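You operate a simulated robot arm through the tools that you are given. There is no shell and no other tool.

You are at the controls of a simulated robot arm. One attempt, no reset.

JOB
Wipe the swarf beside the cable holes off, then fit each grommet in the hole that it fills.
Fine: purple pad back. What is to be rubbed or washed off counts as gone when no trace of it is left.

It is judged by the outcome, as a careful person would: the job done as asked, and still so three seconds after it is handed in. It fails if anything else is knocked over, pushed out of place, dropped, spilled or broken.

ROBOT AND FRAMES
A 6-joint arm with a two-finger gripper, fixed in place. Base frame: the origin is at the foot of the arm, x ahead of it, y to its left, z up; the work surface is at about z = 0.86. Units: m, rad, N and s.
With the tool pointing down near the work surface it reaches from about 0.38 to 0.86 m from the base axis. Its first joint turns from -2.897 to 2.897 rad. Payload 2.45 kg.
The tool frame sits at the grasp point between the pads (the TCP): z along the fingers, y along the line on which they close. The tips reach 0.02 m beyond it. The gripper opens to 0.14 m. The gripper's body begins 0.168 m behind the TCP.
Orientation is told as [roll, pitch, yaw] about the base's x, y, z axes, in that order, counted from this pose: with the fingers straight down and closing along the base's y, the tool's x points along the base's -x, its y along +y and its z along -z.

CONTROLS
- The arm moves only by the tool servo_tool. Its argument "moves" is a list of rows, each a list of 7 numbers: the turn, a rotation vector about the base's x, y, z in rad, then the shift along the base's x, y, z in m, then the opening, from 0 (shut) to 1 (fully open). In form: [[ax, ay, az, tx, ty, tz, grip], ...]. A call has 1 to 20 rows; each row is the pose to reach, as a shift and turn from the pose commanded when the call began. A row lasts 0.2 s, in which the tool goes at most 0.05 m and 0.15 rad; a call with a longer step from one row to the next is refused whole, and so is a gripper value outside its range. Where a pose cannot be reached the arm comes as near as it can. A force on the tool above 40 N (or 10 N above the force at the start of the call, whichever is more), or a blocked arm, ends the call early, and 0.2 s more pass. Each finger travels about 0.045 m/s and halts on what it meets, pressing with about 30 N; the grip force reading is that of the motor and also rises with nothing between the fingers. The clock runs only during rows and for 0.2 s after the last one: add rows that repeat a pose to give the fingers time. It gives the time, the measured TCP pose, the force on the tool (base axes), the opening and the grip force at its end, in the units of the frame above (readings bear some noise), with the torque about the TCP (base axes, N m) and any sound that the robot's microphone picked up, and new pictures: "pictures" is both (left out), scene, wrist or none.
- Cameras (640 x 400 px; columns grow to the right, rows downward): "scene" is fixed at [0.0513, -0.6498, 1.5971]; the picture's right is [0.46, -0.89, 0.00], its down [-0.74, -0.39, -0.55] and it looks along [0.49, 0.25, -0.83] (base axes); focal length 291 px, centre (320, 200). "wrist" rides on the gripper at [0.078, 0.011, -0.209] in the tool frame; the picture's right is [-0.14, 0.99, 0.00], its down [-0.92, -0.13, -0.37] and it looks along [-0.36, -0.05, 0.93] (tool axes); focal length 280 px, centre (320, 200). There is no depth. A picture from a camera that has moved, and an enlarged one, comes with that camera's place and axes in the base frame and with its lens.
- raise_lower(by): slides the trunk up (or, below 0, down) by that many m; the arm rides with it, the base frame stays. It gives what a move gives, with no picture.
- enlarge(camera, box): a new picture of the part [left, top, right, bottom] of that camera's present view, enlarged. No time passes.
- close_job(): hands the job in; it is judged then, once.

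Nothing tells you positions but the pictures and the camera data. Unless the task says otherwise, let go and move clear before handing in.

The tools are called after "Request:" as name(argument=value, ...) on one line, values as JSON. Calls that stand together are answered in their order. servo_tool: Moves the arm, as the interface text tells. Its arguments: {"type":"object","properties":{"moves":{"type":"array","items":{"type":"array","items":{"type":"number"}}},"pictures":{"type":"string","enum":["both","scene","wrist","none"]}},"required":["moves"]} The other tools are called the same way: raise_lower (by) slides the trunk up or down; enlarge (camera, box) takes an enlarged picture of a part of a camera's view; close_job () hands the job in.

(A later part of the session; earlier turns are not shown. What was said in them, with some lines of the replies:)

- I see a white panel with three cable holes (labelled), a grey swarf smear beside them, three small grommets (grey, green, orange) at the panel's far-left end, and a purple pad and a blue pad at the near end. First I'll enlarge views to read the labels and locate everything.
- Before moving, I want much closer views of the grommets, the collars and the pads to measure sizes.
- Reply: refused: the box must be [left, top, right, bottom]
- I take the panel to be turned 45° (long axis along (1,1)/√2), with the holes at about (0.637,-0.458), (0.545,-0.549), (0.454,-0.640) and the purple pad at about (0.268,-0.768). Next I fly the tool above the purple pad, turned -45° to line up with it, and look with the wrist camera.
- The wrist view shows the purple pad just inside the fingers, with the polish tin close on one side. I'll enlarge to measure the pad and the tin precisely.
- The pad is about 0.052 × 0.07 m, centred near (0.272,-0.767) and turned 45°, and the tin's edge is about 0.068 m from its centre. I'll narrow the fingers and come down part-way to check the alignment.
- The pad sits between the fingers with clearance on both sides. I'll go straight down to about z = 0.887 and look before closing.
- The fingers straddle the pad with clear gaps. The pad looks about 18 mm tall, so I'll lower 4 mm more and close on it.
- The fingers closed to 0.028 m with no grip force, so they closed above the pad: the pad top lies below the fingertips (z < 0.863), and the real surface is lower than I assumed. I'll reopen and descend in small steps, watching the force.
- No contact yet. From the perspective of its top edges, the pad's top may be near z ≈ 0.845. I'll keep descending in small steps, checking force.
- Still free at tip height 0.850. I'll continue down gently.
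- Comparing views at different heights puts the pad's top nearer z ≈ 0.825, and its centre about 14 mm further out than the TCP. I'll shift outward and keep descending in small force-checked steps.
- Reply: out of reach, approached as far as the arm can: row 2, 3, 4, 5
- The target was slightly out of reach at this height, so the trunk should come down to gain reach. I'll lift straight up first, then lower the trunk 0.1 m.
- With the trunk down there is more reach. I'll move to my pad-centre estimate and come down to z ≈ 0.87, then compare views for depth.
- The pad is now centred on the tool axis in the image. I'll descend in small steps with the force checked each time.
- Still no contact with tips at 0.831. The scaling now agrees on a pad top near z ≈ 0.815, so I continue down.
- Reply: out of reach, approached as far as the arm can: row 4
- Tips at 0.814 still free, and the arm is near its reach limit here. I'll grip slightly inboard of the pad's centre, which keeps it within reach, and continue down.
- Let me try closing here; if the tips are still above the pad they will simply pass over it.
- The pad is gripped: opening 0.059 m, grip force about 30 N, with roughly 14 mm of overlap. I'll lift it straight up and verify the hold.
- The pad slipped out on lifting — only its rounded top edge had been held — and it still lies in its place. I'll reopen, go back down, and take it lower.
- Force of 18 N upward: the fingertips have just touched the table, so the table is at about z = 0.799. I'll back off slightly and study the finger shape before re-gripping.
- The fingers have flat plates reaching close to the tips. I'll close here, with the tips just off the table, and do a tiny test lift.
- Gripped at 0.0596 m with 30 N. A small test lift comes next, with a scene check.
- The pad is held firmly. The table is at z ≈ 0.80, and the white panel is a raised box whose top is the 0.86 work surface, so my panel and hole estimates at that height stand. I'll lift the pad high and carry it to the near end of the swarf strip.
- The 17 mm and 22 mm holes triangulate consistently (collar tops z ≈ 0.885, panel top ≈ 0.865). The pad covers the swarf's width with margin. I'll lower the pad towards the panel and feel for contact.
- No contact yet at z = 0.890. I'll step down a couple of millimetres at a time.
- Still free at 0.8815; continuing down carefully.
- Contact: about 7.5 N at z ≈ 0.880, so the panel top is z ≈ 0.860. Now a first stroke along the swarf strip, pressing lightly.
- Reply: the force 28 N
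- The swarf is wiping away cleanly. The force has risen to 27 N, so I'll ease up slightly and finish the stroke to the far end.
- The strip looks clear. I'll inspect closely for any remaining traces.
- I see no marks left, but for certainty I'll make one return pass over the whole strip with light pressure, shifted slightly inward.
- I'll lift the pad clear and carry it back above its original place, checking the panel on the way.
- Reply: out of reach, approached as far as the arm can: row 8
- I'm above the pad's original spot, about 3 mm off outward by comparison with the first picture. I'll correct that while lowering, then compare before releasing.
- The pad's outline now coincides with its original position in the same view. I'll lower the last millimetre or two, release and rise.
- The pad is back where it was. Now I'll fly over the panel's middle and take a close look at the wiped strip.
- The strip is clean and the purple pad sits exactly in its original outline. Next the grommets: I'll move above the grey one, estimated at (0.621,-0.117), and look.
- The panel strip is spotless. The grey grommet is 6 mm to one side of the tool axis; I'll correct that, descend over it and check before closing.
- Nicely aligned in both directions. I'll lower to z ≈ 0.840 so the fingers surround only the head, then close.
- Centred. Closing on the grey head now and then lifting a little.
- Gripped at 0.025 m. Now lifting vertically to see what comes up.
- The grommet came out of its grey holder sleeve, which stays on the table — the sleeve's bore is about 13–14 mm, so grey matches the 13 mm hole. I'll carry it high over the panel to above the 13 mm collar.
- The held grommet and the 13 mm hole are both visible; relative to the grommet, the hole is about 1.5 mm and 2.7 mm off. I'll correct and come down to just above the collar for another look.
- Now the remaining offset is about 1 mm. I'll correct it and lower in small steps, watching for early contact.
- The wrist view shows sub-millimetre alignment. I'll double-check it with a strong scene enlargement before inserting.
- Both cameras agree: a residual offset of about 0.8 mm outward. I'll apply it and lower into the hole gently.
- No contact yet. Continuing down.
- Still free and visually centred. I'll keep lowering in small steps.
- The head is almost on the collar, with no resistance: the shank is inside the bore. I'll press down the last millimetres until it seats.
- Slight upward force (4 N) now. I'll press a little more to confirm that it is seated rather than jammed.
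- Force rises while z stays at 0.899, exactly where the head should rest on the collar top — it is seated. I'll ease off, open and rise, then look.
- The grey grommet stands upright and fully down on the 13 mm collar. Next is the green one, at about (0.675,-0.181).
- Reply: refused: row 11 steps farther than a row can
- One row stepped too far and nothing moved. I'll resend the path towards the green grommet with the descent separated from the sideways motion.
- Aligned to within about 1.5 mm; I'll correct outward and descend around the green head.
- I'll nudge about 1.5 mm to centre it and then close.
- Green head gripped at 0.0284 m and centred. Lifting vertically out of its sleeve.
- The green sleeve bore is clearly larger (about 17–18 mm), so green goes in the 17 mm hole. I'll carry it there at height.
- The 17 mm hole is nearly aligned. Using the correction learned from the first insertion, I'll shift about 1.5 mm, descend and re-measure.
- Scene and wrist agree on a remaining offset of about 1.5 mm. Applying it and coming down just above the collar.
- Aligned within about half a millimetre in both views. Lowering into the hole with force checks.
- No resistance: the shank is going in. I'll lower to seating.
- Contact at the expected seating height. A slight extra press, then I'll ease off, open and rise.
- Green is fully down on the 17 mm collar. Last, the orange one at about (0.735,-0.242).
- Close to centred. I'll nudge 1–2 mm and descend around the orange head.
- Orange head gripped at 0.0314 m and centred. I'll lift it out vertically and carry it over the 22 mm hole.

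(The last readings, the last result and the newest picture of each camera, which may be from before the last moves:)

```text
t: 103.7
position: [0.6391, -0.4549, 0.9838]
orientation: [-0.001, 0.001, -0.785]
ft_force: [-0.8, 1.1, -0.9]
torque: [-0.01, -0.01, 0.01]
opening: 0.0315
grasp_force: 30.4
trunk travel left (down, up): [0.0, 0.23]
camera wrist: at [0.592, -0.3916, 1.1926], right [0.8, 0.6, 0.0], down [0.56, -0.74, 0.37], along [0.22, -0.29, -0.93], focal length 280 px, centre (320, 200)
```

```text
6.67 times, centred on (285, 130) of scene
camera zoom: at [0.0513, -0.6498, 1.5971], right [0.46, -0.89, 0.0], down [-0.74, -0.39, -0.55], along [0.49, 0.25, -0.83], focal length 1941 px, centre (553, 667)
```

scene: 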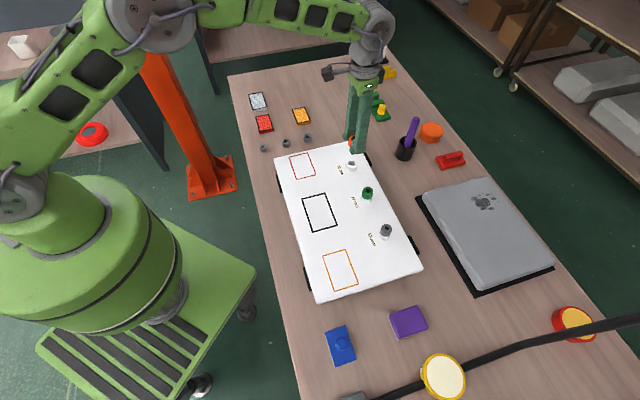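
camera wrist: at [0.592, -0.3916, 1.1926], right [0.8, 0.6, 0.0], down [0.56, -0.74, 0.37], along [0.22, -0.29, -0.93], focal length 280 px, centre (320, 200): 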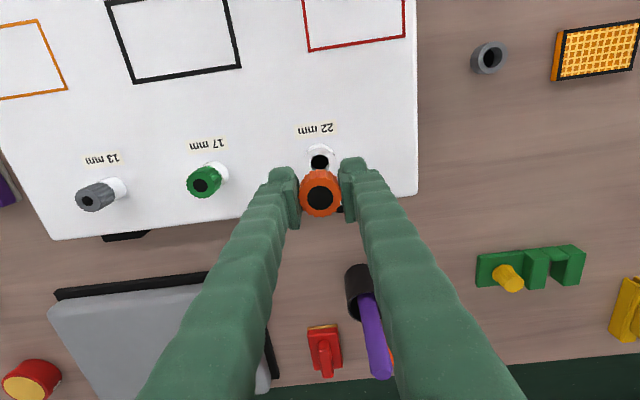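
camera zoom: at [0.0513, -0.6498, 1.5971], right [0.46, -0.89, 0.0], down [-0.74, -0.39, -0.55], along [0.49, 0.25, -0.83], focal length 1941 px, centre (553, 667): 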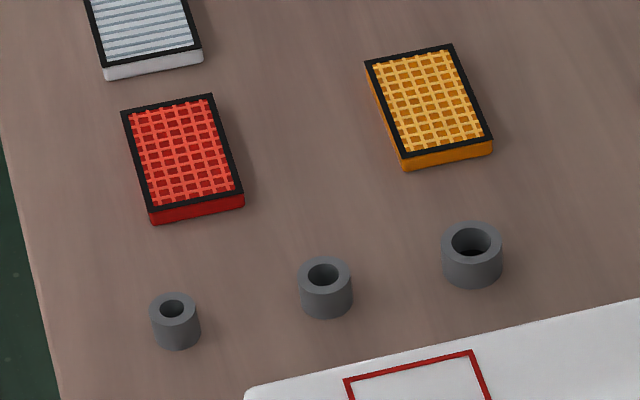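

Orange's sleeve bore is about 22 mm, so it matches, and the three empty sleeves stand undisturbed. Alignment over the 22 mm hole looks near perfect; I'll descend to re-measure.

Request:
servo_tool(moves=[[0, 0, 0, 0, 0, -0.01, 0.05], [0, 0, 0, 0, 0, -0.025, 0.05], [0, 0, 0, 0, 0, -0.038, 0.05], [0, 0, 0, 0, 0, -0.038, 0.05], [0, 0, 0, 0, 0, -0.038, 0.05]], pictures="none")

Request:
enlarge(camera="wrist", box=[280, 140, 360, 220])

Request:
enlarge(camera="scene", box=[340, 140, 365, 165])

```text
t: 104.9
position: [0.6395, -0.4534, 0.9469]
orientation: [0.001, 0.0, -0.785]
ft_force: [-0.4, 1.1, -0.7]
torque: [0.01, 0.01, 0.01]
opening: 0.0314
grasp_force: 29.7
trunk travel left (down, up): [0.0, 0.23]
```

```text
5.00 times, centred on (320, 180) of wrist
camera zoom: at [0.5918, -0.3901, 1.1547], right [0.8, 0.6, 0.0], down [0.56, -0.74, 0.37], along [0.22, -0.29, -0.93], focal length 1402 px, centre (320, 300)
```

zoom: 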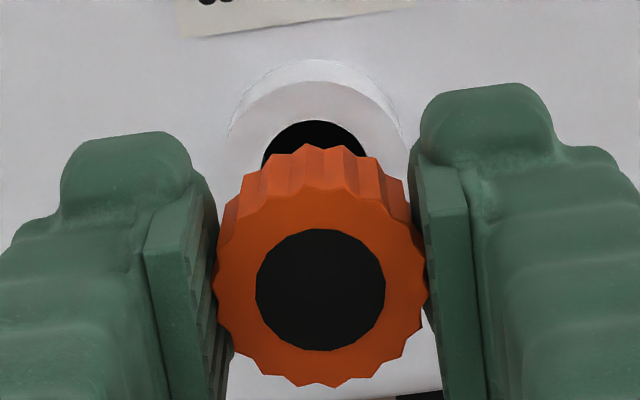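

```text
16.00 times, centred on (352, 152) of scene
camera zoom: at [0.0513, -0.6498, 1.5971], right [0.46, -0.89, 0.0], down [-0.74, -0.39, -0.55], along [0.49, 0.25, -0.83], focal length 4658 px, centre (-200, 960)
```

zoom: 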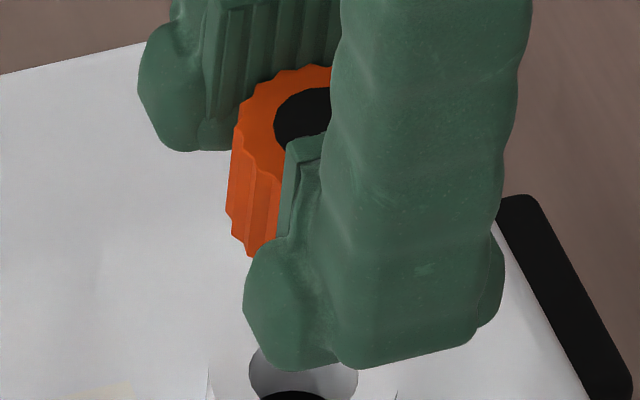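

Both views agree: shift about 1.1 mm and 1.6 mm. Applying that and lowering to just above the collar.

Request:
servo_tool(moves=[[0, 0, 0, 0.0004, -0.0019, 0, 0.05], [0, 0, 0, 0.0004, -0.0019, -0.01, 0.05], [0, 0, 0, 0.0004, -0.0019, -0.02, 0.05], [0, 0, 0, 0.0004, -0.0019, -0.022, 0.05], [0, 0, 0, 0.0004, -0.0019, -0.022, 0.05], [0, 0, 0, 0.0004, -0.0019, -0.022, 0.05]], pictures="none")

Request:
enlarge(camera="wrist", box=[280, 140, 360, 220])

Request:
enlarge(camera="scene", box=[340, 145, 365, 170])

```text
t: 106.3
position: [0.6396, -0.4563, 0.9241]
orientation: [0.001, -0.001, -0.785]
ft_force: [0.1, 0.1, -1.1]
torque: [-0.02, 0.01, -0.03]
opening: 0.0314
grasp_force: 29.9
trunk travel left (down, up): [0.0, 0.23]
```

```text
5.00 times, centred on (320, 180) of wrist
camera zoom: at [0.5929, -0.3919, 1.1329], right [0.8, 0.6, 0.0], down [0.56, -0.74, 0.37], along [0.22, -0.29, -0.93], focal length 1402 px, centre (320, 300)
```

zoom: 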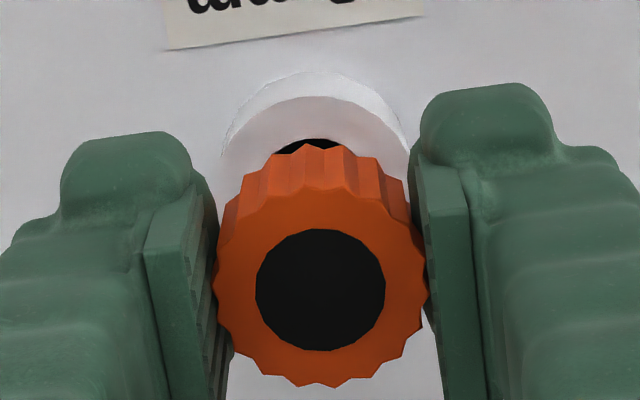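

```text
16.00 times, centred on (352, 158) of scene
camera zoom: at [0.0513, -0.6498, 1.5971], right [0.46, -0.89, 0.0], down [-0.74, -0.39, -0.55], along [0.49, 0.25, -0.83], focal length 4658 px, centre (-200, 880)
```

zoom: 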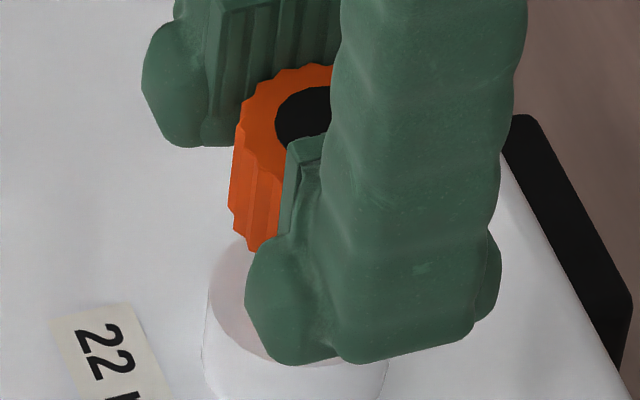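

Request:
enlarge(camera="wrist", box=[300, 155, 340, 180])

Request:
enlarge(camera="scene", box=[342, 148, 358, 164])

Request:
enlarge(camera="wrist", box=[295, 140, 345, 220])

```text
16.00 times, centred on (320, 168) of wrist
camera zoom: at [0.5929, -0.3919, 1.1329], right [0.8, 0.6, 0.0], down [0.56, -0.74, 0.37], along [0.22, -0.29, -0.93], focal length 4486 px, centre (320, 720)
```

zoom: 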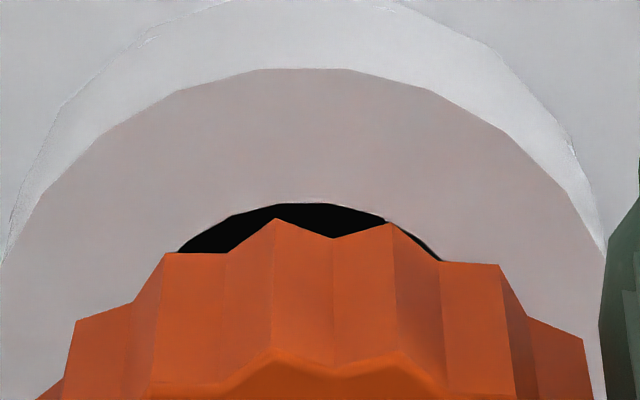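

```text
16.00 times, centred on (350, 156) of scene
camera zoom: at [0.0513, -0.6498, 1.5971], right [0.46, -0.89, 0.0], down [-0.74, -0.39, -0.55], along [0.49, 0.25, -0.83], focal length 4658 px, centre (-160, 904)
```

zoom: 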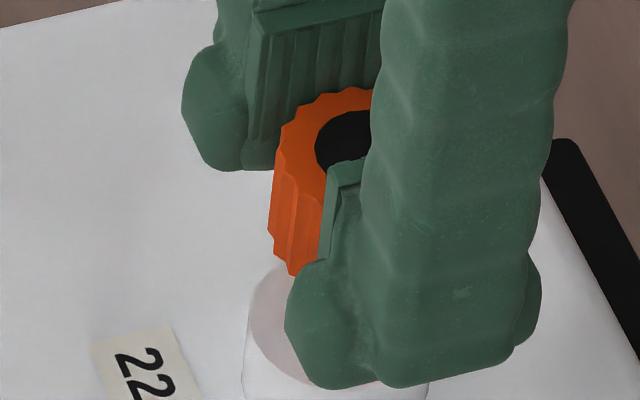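

```text
5.00 times, centred on (320, 180) of wrist
camera zoom: at [0.5929, -0.3919, 1.1329], right [0.8, 0.6, 0.0], down [0.56, -0.74, 0.37], along [0.22, -0.29, -0.93], focal length 1402 px, centre (320, 300)
```

zoom: 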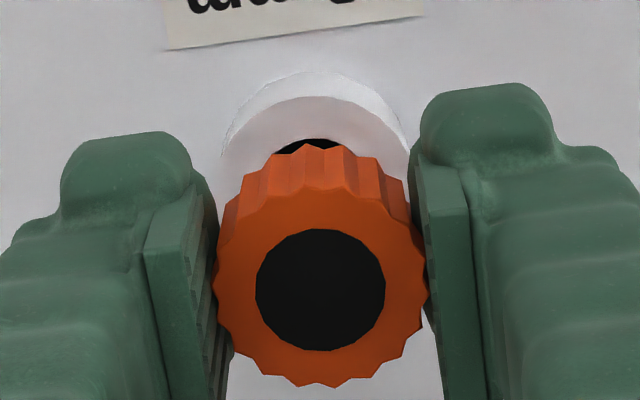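

A finer look shows about 1 mm left in each direction. I'll correct by that and re-measure at the same height.

Request:
servo_tool(moves=[[0, 0, 0, -0.0014, 0, 0, 0.05], [0, 0, 0, -0.0014, 0, 0, 0.05], [0, 0, 0, -0.0014, 0, 0, 0.05]], pictures="none")

Request:
enlarge(camera="wrist", box=[300, 155, 340, 180])

Request:
enlarge(camera="scene", box=[342, 148, 358, 164])

```text
t: 107.1
position: [0.6393, -0.4569, 0.9256]
orientation: [0.0, 0.0, -0.785]
ft_force: [0.6, 0.6, -1.2]
torque: [-0.02, -0.03, 0.0]
opening: 0.0313
grasp_force: 29.8
trunk travel left (down, up): [0.0, 0.23]
```

```text
16.00 times, centred on (320, 168) of wrist
camera zoom: at [0.5915, -0.3924, 1.1335], right [0.8, 0.6, 0.0], down [0.56, -0.74, 0.37], along [0.22, -0.29, -0.93], focal length 4486 px, centre (320, 720)
```

zoom: 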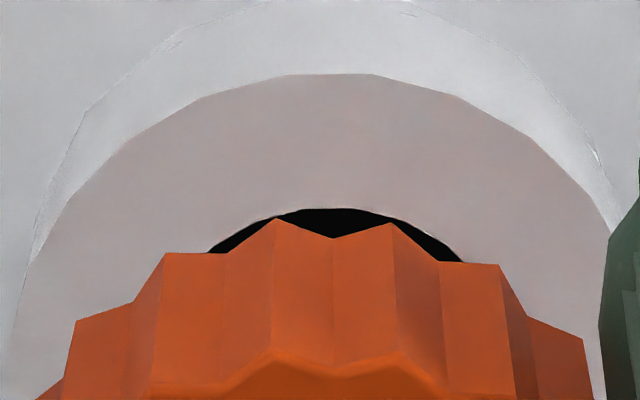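

```text
16.00 times, centred on (350, 156) of scene
camera zoom: at [0.0513, -0.6498, 1.5971], right [0.46, -0.89, 0.0], down [-0.74, -0.39, -0.55], along [0.49, 0.25, -0.83], focal length 4658 px, centre (-160, 904)
```

zoom: 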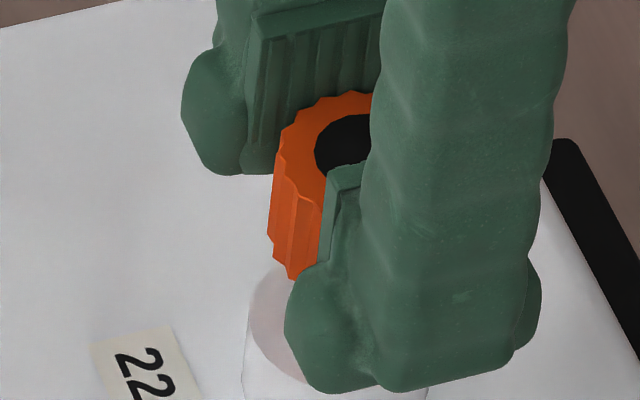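

Now within about 0.6 mm. Applying a final nudge and lowering with force checks.

Request:
servo_tool(moves=[[0, 0, 0, -0.0004, 0.0004, 0, 0.05], [0, 0, 0, -0.0004, 0.0004, -0.003, 0.05], [0, 0, 0, -0.0004, 0.0004, -0.006, 0.05], [0, 0, 0, -0.0004, 0.0004, -0.008, 0.05], [0, 0, 0, -0.0004, 0.0004, -0.008, 0.05]], pictures="none")

Request:
enlarge(camera="wrist", box=[300, 155, 340, 180])

```text
t: 108.3
position: [0.6373, -0.4568, 0.9151]
orientation: [0.001, 0.0, -0.786]
ft_force: [-0.7, -0.2, 0.1]
torque: [0.01, 0.0, 0.01]
opening: 0.0316
grasp_force: 29.9
trunk travel left (down, up): [0.0, 0.23]
```

```text
16.00 times, centred on (320, 168) of wrist
camera zoom: at [0.5902, -0.3923, 1.1242], right [0.8, 0.6, 0.0], down [0.56, -0.74, 0.37], along [0.22, -0.29, -0.93], focal length 4486 px, centre (320, 720)
```

zoom: 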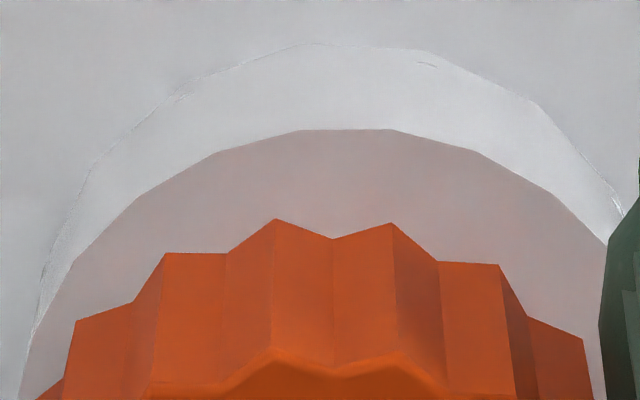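

The picture suggests a drift of about 1.5 mm along the row. I'll hold still for a moment and re-measure before going deeper.

Request:
servo_tool(moves=[[0, 0, 0, 0, 0, 0, 0.05], [0, 0, 0, 0, 0, 0, 0.05], [0, 0, 0, 0, 0, 0, 0.05]], pictures="none")

Request:
enlarge(camera="wrist", box=[300, 155, 340, 180])

Request:
enlarge(camera="wrist", box=[280, 140, 360, 220])

Request:
enlarge(camera="scene", box=[342, 148, 358, 164])

```text
t: 109.1
position: [0.6391, -0.4555, 0.9163]
orientation: [0.001, 0.002, -0.785]
ft_force: [-0.5, 0.0, -0.4]
torque: [0.01, -0.03, -0.03]
opening: 0.0315
grasp_force: 29.6
trunk travel left (down, up): [0.0, 0.23]
```

```text
16.00 times, centred on (320, 168) of wrist
camera zoom: at [0.5903, -0.3923, 1.1244], right [0.8, 0.6, 0.0], down [0.56, -0.74, 0.37], along [0.22, -0.29, -0.93], focal length 4486 px, centre (320, 720)
```

zoom: 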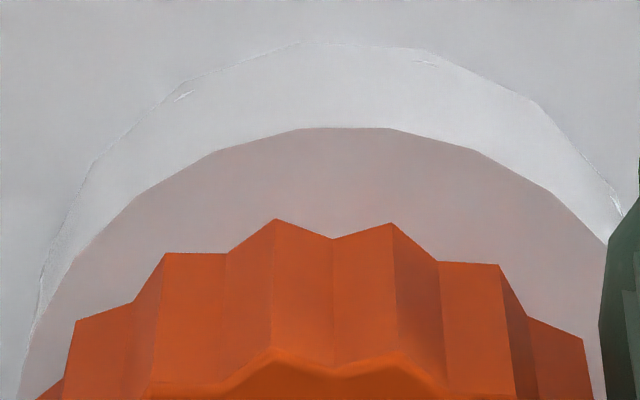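

```text
5.00 times, centred on (320, 180) of wrist
camera zoom: at [0.5903, -0.3923, 1.1244], right [0.8, 0.6, 0.0], down [0.56, -0.74, 0.37], along [0.22, -0.29, -0.93], focal length 1402 px, centre (320, 300)
```

zoom: 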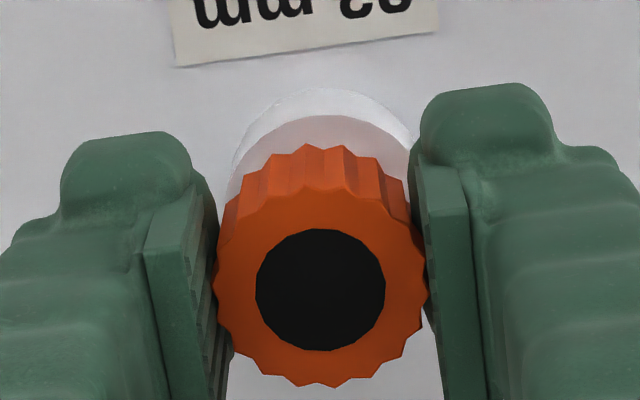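

```text
16.00 times, centred on (350, 156) of scene
camera zoom: at [0.0513, -0.6498, 1.5971], right [0.46, -0.89, 0.0], down [-0.74, -0.39, -0.55], along [0.49, 0.25, -0.83], focal length 4658 px, centre (-160, 904)
```

zoom: 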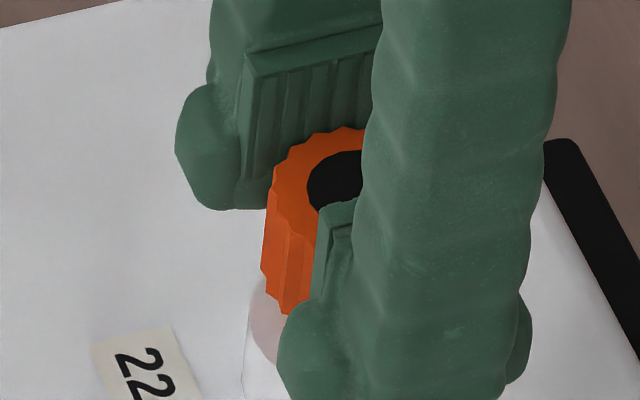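

Steady: the hole is about 1.2 mm and 0.7 mm off. I'll rise a few millimetres, correct, let it settle and look again.

Request:
servo_tool(moves=[[0, 0, 0, 0, 0, 0.005, 0.05], [0, 0, 0, 0.0013, 0.0004, 0.006, 0.05], [0, 0, 0, 0.0013, 0.0004, 0.006, 0.05], [0, 0, 0, 0.0013, 0.0004, 0.006, 0.05], [0, 0, 0, 0.0013, 0.0004, 0.006, 0.05], [0, 0, 0, 0.0013, 0.0004, 0.006, 0.05]], pictures="none")

Request:
enlarge(camera="wrist", box=[300, 155, 340, 180])

Request:
enlarge(camera="scene", box=[342, 148, 358, 164])

```text
t: 110.5
position: [0.6386, -0.4558, 0.9226]
orientation: [0.001, -0.001, -0.787]
ft_force: [-0.2, 0.4, 0.4]
torque: [-0.03, -0.05, 0.03]
opening: 0.0314
grasp_force: 29.8
trunk travel left (down, up): [0.0, 0.23]
```

```text
16.00 times, centred on (320, 168) of wrist
camera zoom: at [0.5913, -0.392, 1.1309], right [0.8, 0.6, 0.0], down [0.56, -0.74, 0.37], along [0.22, -0.29, -0.93], focal length 4486 px, centre (320, 720)
```

zoom: 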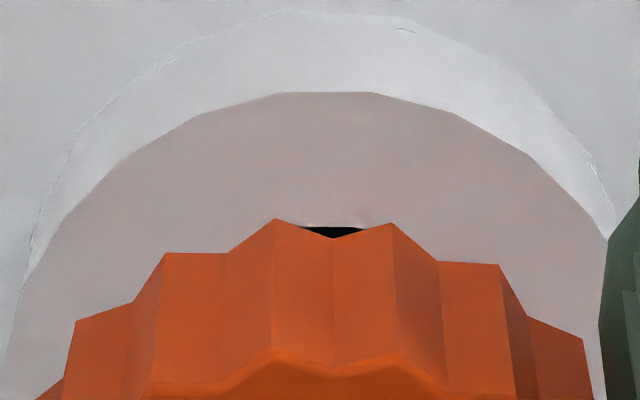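

```text
16.00 times, centred on (350, 156) of scene
camera zoom: at [0.0513, -0.6498, 1.5971], right [0.46, -0.89, 0.0], down [-0.74, -0.39, -0.55], along [0.49, 0.25, -0.83], focal length 4658 px, centre (-160, 904)
```

zoom: 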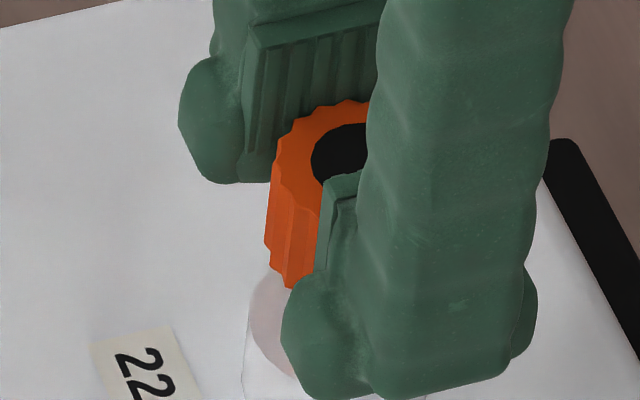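

Both views now say it is centred to within a few tenths of a millimetre. Straight down, with force checks.

Request:
servo_tool(moves=[[0, 0, 0, 0, 0, -0.003, 0.05], [0, 0, 0, 0, 0, -0.006, 0.05], [0, 0, 0, 0, 0, -0.009, 0.05], [0, 0, 0, 0, 0, -0.009, 0.05]], pictures="none")

Request:
enlarge(camera="wrist", box=[300, 155, 340, 180])

```text
t: 111.5
position: [0.6387, -0.4556, 0.9137]
orientation: [0.0, -0.001, -0.785]
ft_force: [-0.6, 0.7, 0.4]
torque: [-0.01, -0.03, 0.0]
opening: 0.0317
grasp_force: 30.0
trunk travel left (down, up): [0.0, 0.23]
```

```text
16.00 times, centred on (320, 168) of wrist
camera zoom: at [0.5916, -0.3924, 1.1222], right [0.8, 0.6, 0.0], down [0.56, -0.74, 0.37], along [0.22, -0.29, -0.93], focal length 4486 px, centre (320, 720)
```

zoom: 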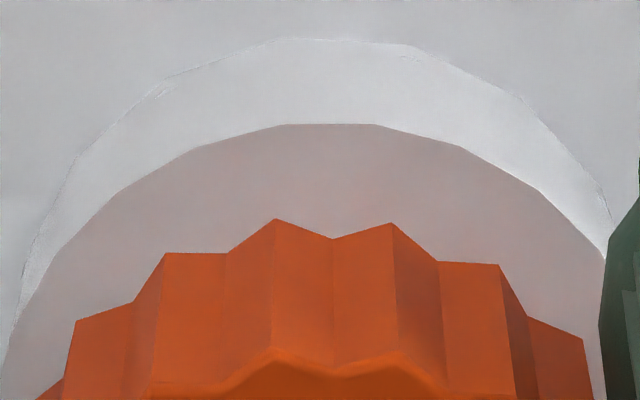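

Request:
servo_tool(moves=[[0, 0, 0, 0.0002, 0.0002, -0.002, 0.05], [0, 0, 0, 0.0002, 0.0002, -0.004, 0.05], [0, 0, 0, 0.0002, 0.0002, -0.006, 0.05], [0, 0, 0, 0.0002, 0.0002, -0.006, 0.05]], pictures="none")

Request:
enlarge(camera="wrist", box=[300, 155, 340, 180])

Request:
enlarge(camera="scene", box=[335, 145, 365, 175])

```text
t: 112.5
position: [0.6392, -0.4544, 0.9066]
orientation: [0.0, 0.001, -0.785]
ft_force: [-0.2, -0.2, -0.1]
torque: [-0.01, 0.05, -0.01]
opening: 0.0313
grasp_force: 30.2
trunk travel left (down, up): [0.0, 0.23]
```

```text
16.00 times, centred on (320, 168) of wrist
camera zoom: at [0.5913, -0.3923, 1.1153], right [0.8, 0.6, 0.0], down [0.56, -0.74, 0.37], along [0.22, -0.29, -0.93], focal length 4486 px, centre (320, 720)
```

zoom: 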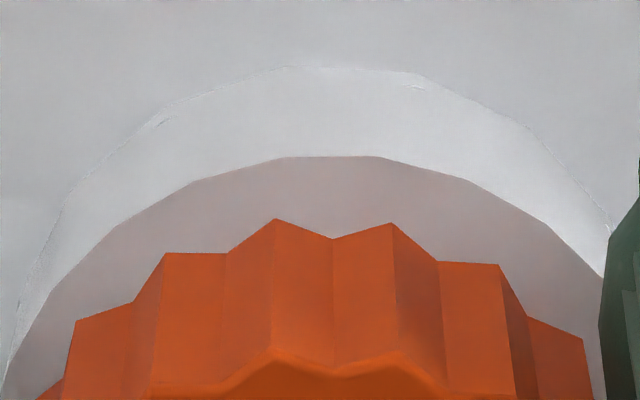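

```text
13.33 times, centred on (350, 160) of scene
camera zoom: at [0.0513, -0.6498, 1.5971], right [0.46, -0.89, 0.0], down [-0.74, -0.39, -0.55], along [0.49, 0.25, -0.83], focal length 3882 px, centre (-80, 733)
```

zoom: 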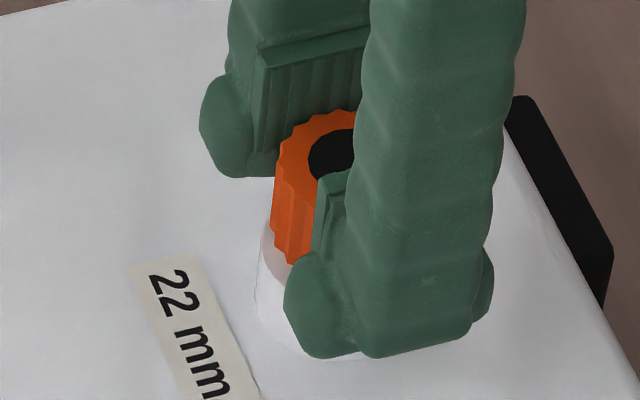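

No resistance; the shank is entering. Lowering on to the seat.

Request:
servo_tool(moves=[[0, 0, 0, 0, 0, -0.002, 0.05], [0, 0, 0, 0, 0, -0.004, 0.05], [0, 0, 0, 0, 0, -0.005, 0.05], [0, 0, 0, 0, 0, -0.005, 0.05]], pictures="none")

```text
t: 113.5
position: [0.6399, -0.4555, 0.902]
orientation: [-0.001, 0.0, -0.785]
ft_force: [-0.2, -0.1, -0.7]
torque: [-0.01, 0.0, 0.0]
opening: 0.0313
grasp_force: 30.0
trunk travel left (down, up): [0.0, 0.23]
```

Request:
servo_tool(moves=[[0, 0, 0, 0, 0, -0.001, 0.05], [0, 0, 0, 0, 0, -0.002, 0.05], [0, 0, 0, 0, 0, -0.002, 0.05]], pictures="none")

Request:
enlarge(camera="wrist", box=[290, 150, 350, 210])

```text
t: 114.3
position: [0.6408, -0.4554, 0.9024]
orientation: [-0.001, 0.0, -0.785]
ft_force: [0.7, -0.8, 4.4]
torque: [-0.05, -0.03, 0.01]
opening: 0.0315
grasp_force: 30.5
trunk travel left (down, up): [0.0, 0.23]
```

```text
6.67 times, centred on (320, 180) of wrist
camera zoom: at [0.5919, -0.3919, 1.1091], right [0.8, 0.6, 0.0], down [0.56, -0.74, 0.37], along [0.22, -0.29, -0.93], focal length 1869 px, centre (320, 333)
```

zoom: 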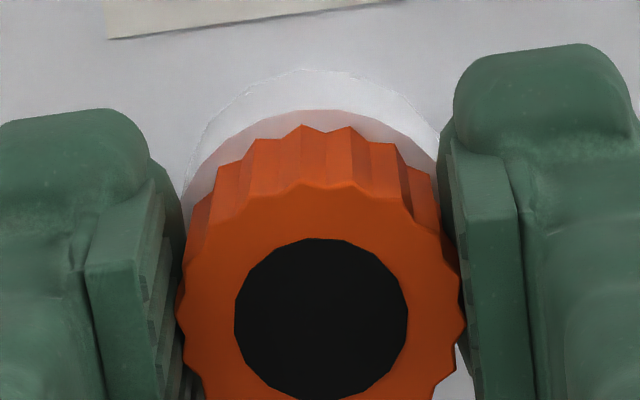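

Contact at the seating height. A slight press to confirm, then release and rise.

Request:
servo_tool(moves=[[0, 0, 0, 0, 0, -0.001, 0.05], [0, 0, 0, 0, 0, -0.0013, 0.05], [0, 0, 0, 0, 0, -0.0013, 0.05]], pictures="none")

```text
t: 115.1
position: [0.6398, -0.4564, 0.9009]
orientation: [0.001, -0.003, -0.785]
ft_force: [2.2, -1.1, 12.3]
torque: [0.03, 0.01, -0.02]
opening: 0.0316
grasp_force: 29.5
trunk travel left (down, up): [0.0, 0.23]
```

Request:
servo_tool(moves=[[0, 0, 0, 0, 0, 0.0013, 0.05], [0, 0, 0, 0, 0, 0.0013, 0.14], [0, 0, 0, 0, 0, 0.0013, 0.24], [0, 0, 0, 0, 0, 0.0013, 0.34], [0, 0, 0, 0, 0, 0.0013, 0.44], [0, 0, 0, 0, 0, 0.0013, 0.44], [0, 0, 0, 0, 0, 0.02, 0.44], [0, 0, 0, 0, 0, 0.05, 0.44], [0, 0, 0, 0, 0, 0.09, 0.44], [0, 0, 0, 0, 0, 0.13, 0.44], [0, 0, 0, -0.02, 0.02, 0.16, 0.44], [0, 0, 0, -0.045, 0.045, 0.18, 0.44], [0, 0, 0, -0.07, 0.07, 0.19, 0.44], [0, 0, 0, -0.07, 0.07, 0.19, 0.44]])

Request:
enlarge(camera="wrist", box=[100, 80, 400, 280])

Request:
enlarge(camera="scene", box=[330, 145, 370, 185])

Request:
enlarge(camera="scene", box=[280, 140, 430, 300])

```text
t: 118.1
position: [0.5682, -0.3837, 1.0892]
orientation: [-0.001, 0.0, -0.786]
ft_force: [-0.5, 0.9, 1.4]
torque: [-0.02, -0.02, -0.02]
opening: 0.0615
grasp_force: 0.2
trunk travel left (down, up): [0.0, 0.23]
camera wrist: at [0.5209, -0.3202, 1.2977], right [0.8, 0.6, 0.0], down [0.56, -0.74, 0.37], along [0.22, -0.29, -0.93], focal length 280 px, centre (320, 200)
```

scene: 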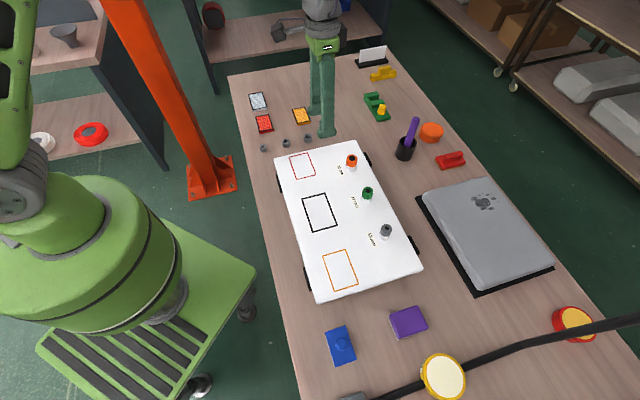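
wrist: 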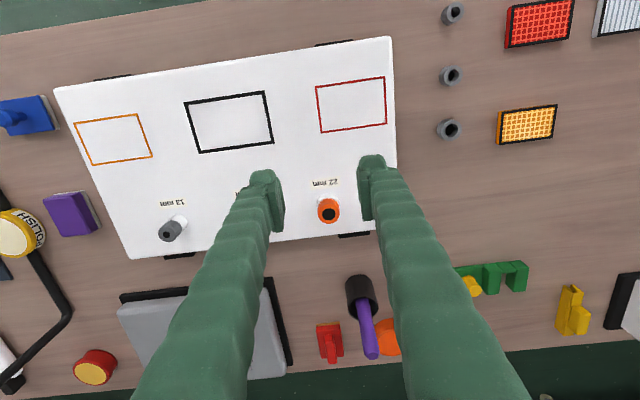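

```text
2.00 times, centred on (250, 180) of wrist
camera zoom: at [0.5209, -0.3202, 1.2977], right [0.8, 0.6, 0.0], down [0.56, -0.74, 0.37], along [0.22, -0.29, -0.93], focal length 561 px, centre (460, 240)
```

zoom: 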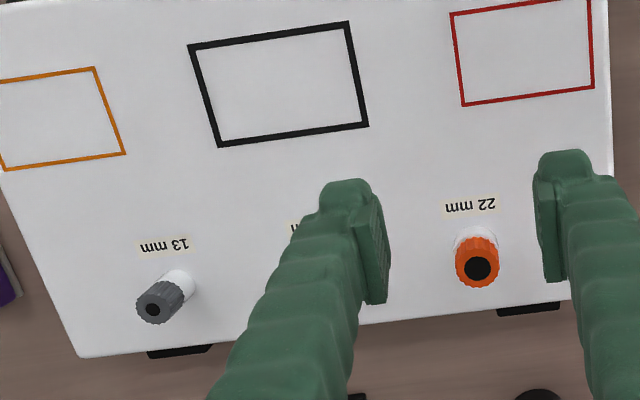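

```text
10.00 times, centred on (350, 165) of scene
camera zoom: at [0.0513, -0.6498, 1.5971], right [0.46, -0.89, 0.0], down [-0.74, -0.39, -0.55], along [0.49, 0.25, -0.83], focal length 2911 px, centre (20, 550)
```

zoom: 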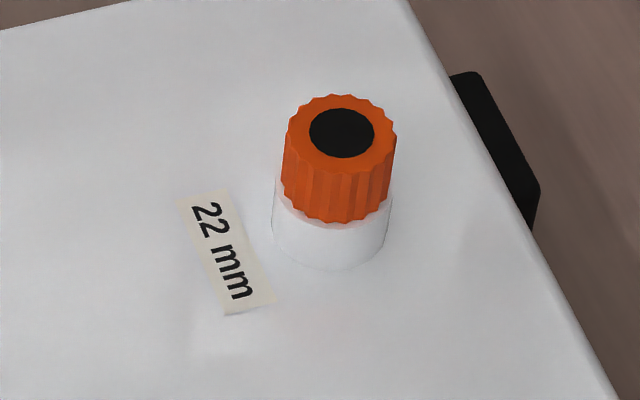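

```text
2.50 times, centred on (355, 220) of scene
camera zoom: at [0.0513, -0.6498, 1.5971], right [0.46, -0.89, 0.0], down [-0.74, -0.39, -0.55], along [0.49, 0.25, -0.83], focal length 728 px, centre (232, 150)
```

zoom: 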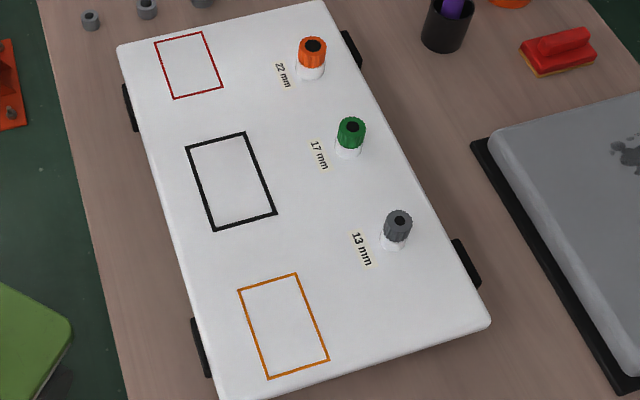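

All three grommets sit squarely on their collars. A last detailed inspection of the wiped strip, the pad and the rest of the table.

Request:
enlarge(camera="scene", box=[300, 160, 360, 205])

Request:
enlarge(camera="scene", box=[315, 195, 375, 240])

Request:
enlarge(camera="scene", box=[325, 225, 385, 270])

Request:
enlarge(camera="scene", box=[300, 285, 460, 400])

Request:
enlarge(camera="scene", box=[355, 180, 405, 245])

```text
8.89 times, centred on (330, 182) of scene
camera zoom: at [0.0513, -0.6498, 1.5971], right [0.46, -0.89, 0.0], down [-0.74, -0.39, -0.55], along [0.49, 0.25, -0.83], focal length 2588 px, centre (231, 356)
```

zoom: 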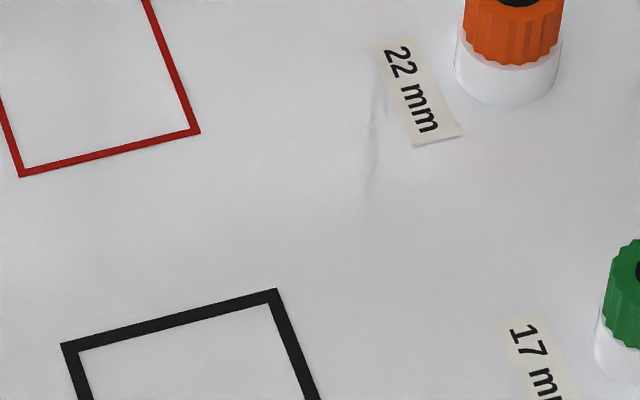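

```text
8.89 times, centred on (345, 218) of scene
camera zoom: at [0.0513, -0.6498, 1.5971], right [0.46, -0.89, 0.0], down [-0.74, -0.39, -0.55], along [0.49, 0.25, -0.83], focal length 2588 px, centre (98, 44)
```

zoom: 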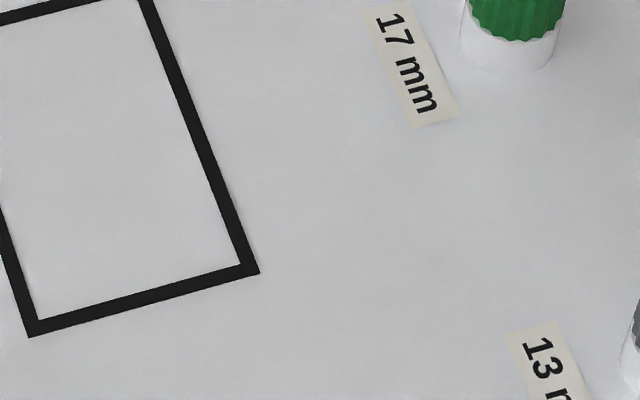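

```text
8.89 times, centred on (355, 248) of scene
camera zoom: at [0.0513, -0.6498, 1.5971], right [0.46, -0.89, 0.0], down [-0.74, -0.39, -0.55], along [0.49, 0.25, -0.83], focal length 2588 px, centre (9, -222)
```

zoom: 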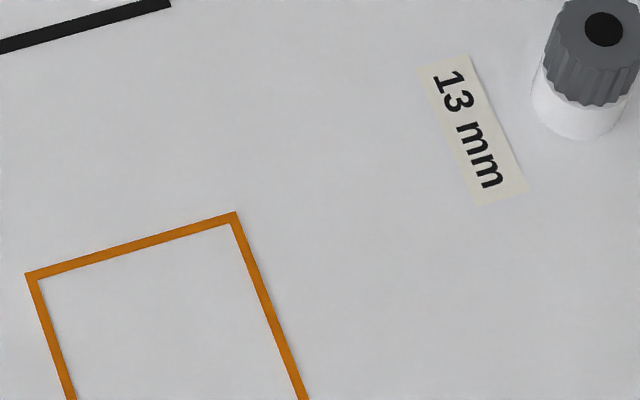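

```text
3.48 times, centred on (380, 342) of scene
camera zoom: at [0.0513, -0.6498, 1.5971], right [0.46, -0.89, 0.0], down [-0.74, -0.39, -0.55], along [0.49, 0.25, -0.83], focal length 1013 px, centre (111, -296)
```

zoom: 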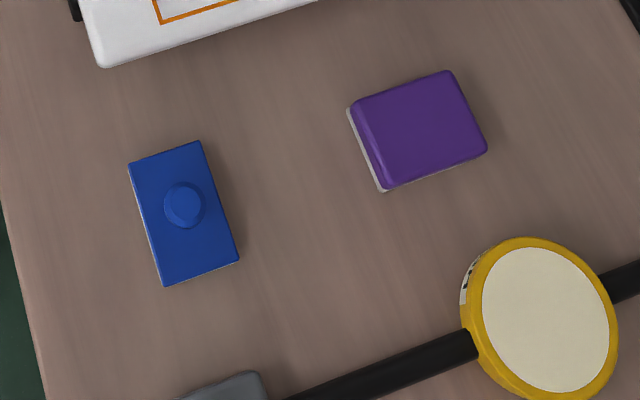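

```text
6.15 times, centred on (380, 212) of scene
camera zoom: at [0.0513, -0.6498, 1.5971], right [0.46, -0.89, 0.0], down [-0.74, -0.39, -0.55], along [0.49, 0.25, -0.83], focal length 1792 px, centre (-49, 123)
```

zoom: 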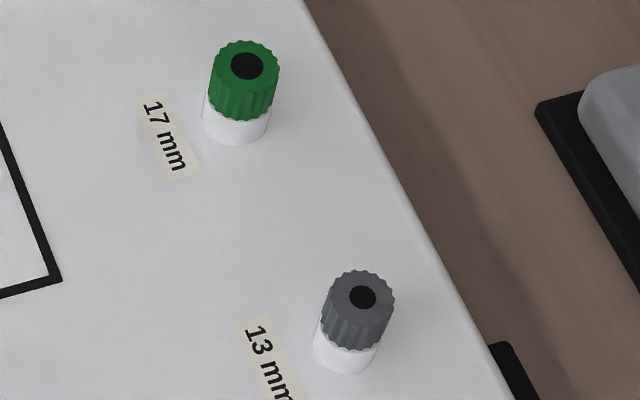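

There is a faint streak near the 22 mm label; I'll look at it from both cameras to see whether it's real.

Request:
enlarge(camera="scene", box=[325, 162, 350, 187])

Request:
enlarge(camera="scene", box=[310, 155, 370, 200])

Request:
enlarge(camera="wrist", box=[275, 130, 365, 195])

```text
16.00 times, centred on (338, 174) of scene
camera zoom: at [0.0513, -0.6498, 1.5971], right [0.46, -0.89, 0.0], down [-0.74, -0.39, -0.55], along [0.49, 0.25, -0.83], focal length 4658 px, centre (40, 608)
```

zoom: 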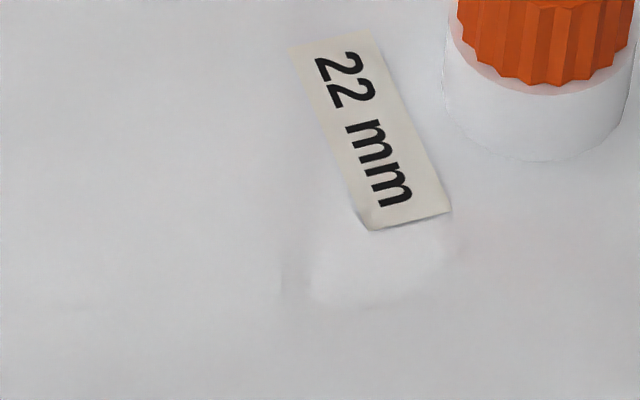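

```text
8.89 times, centred on (340, 178) of scene
camera zoom: at [0.0513, -0.6498, 1.5971], right [0.46, -0.89, 0.0], down [-0.74, -0.39, -0.55], along [0.49, 0.25, -0.83], focal length 2588 px, centre (142, 400)
```

zoom: 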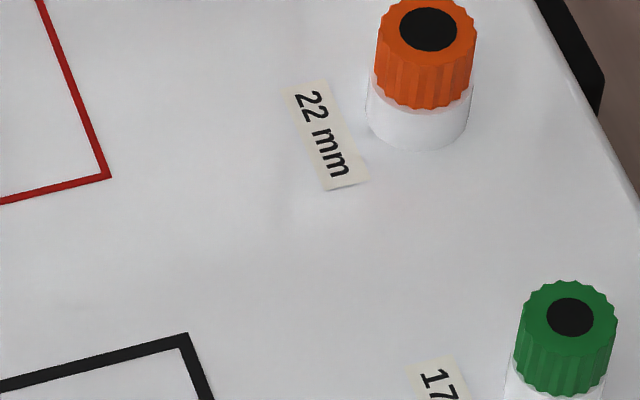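

```text
6.15 times, centred on (320, 162) of wrist
camera zoom: at [0.5209, -0.3202, 1.2977], right [0.8, 0.6, 0.0], down [0.56, -0.74, 0.37], along [0.22, -0.29, -0.93], focal length 1726 px, centre (320, 431)
```

zoom: 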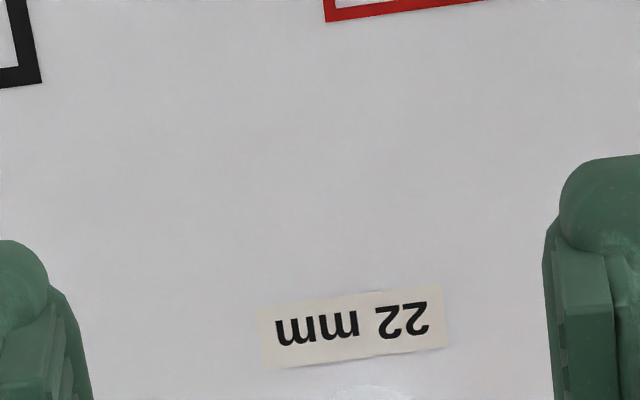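

The streak changes from one enlargement to the next and is absent in the wrist view, so it is only image noise. The panel is clean, all three grommets are seated, and the purple pad is back in place. Nothing else has moved and the arm is clear, so I'm handing in the job.

Request:
close_job()

```text
The job is handed in.
```

I've handed the job in. The swarf is wiped off, each grommet is in its hole, and the purple pad is back where it was. I don't know the verdict: the tool only confirmed the hand-in.

- **Swarf:** I wiped the strip with the purple pad, one pass each way. I found no trace left in close views from both cameras.
- **Grommets:** The grey one is in the 13 mm hole, the green in the 17 mm and the orange in the 22 mm. I matched each to its hole by the bore of the sleeve it stood in. All three slid in without resistance and rest on their collars.
- **Purple pad:** It lies within about 1 mm of its original outline. It slipped out of the gripper on the first lift, but it had not moved from its place.
- **Contact with the table:** The table was about 6 cm lower than I first took it to be, so the fingertips touched it once with about 18 N. I saw no mark or movement from that.

The three empty sleeves are still standing where they were, and I saw nothing else on the table moved. The gripper was open and clear of the panel at hand-in. The trunk is still at its lowest setting, because I needed the extra reach.
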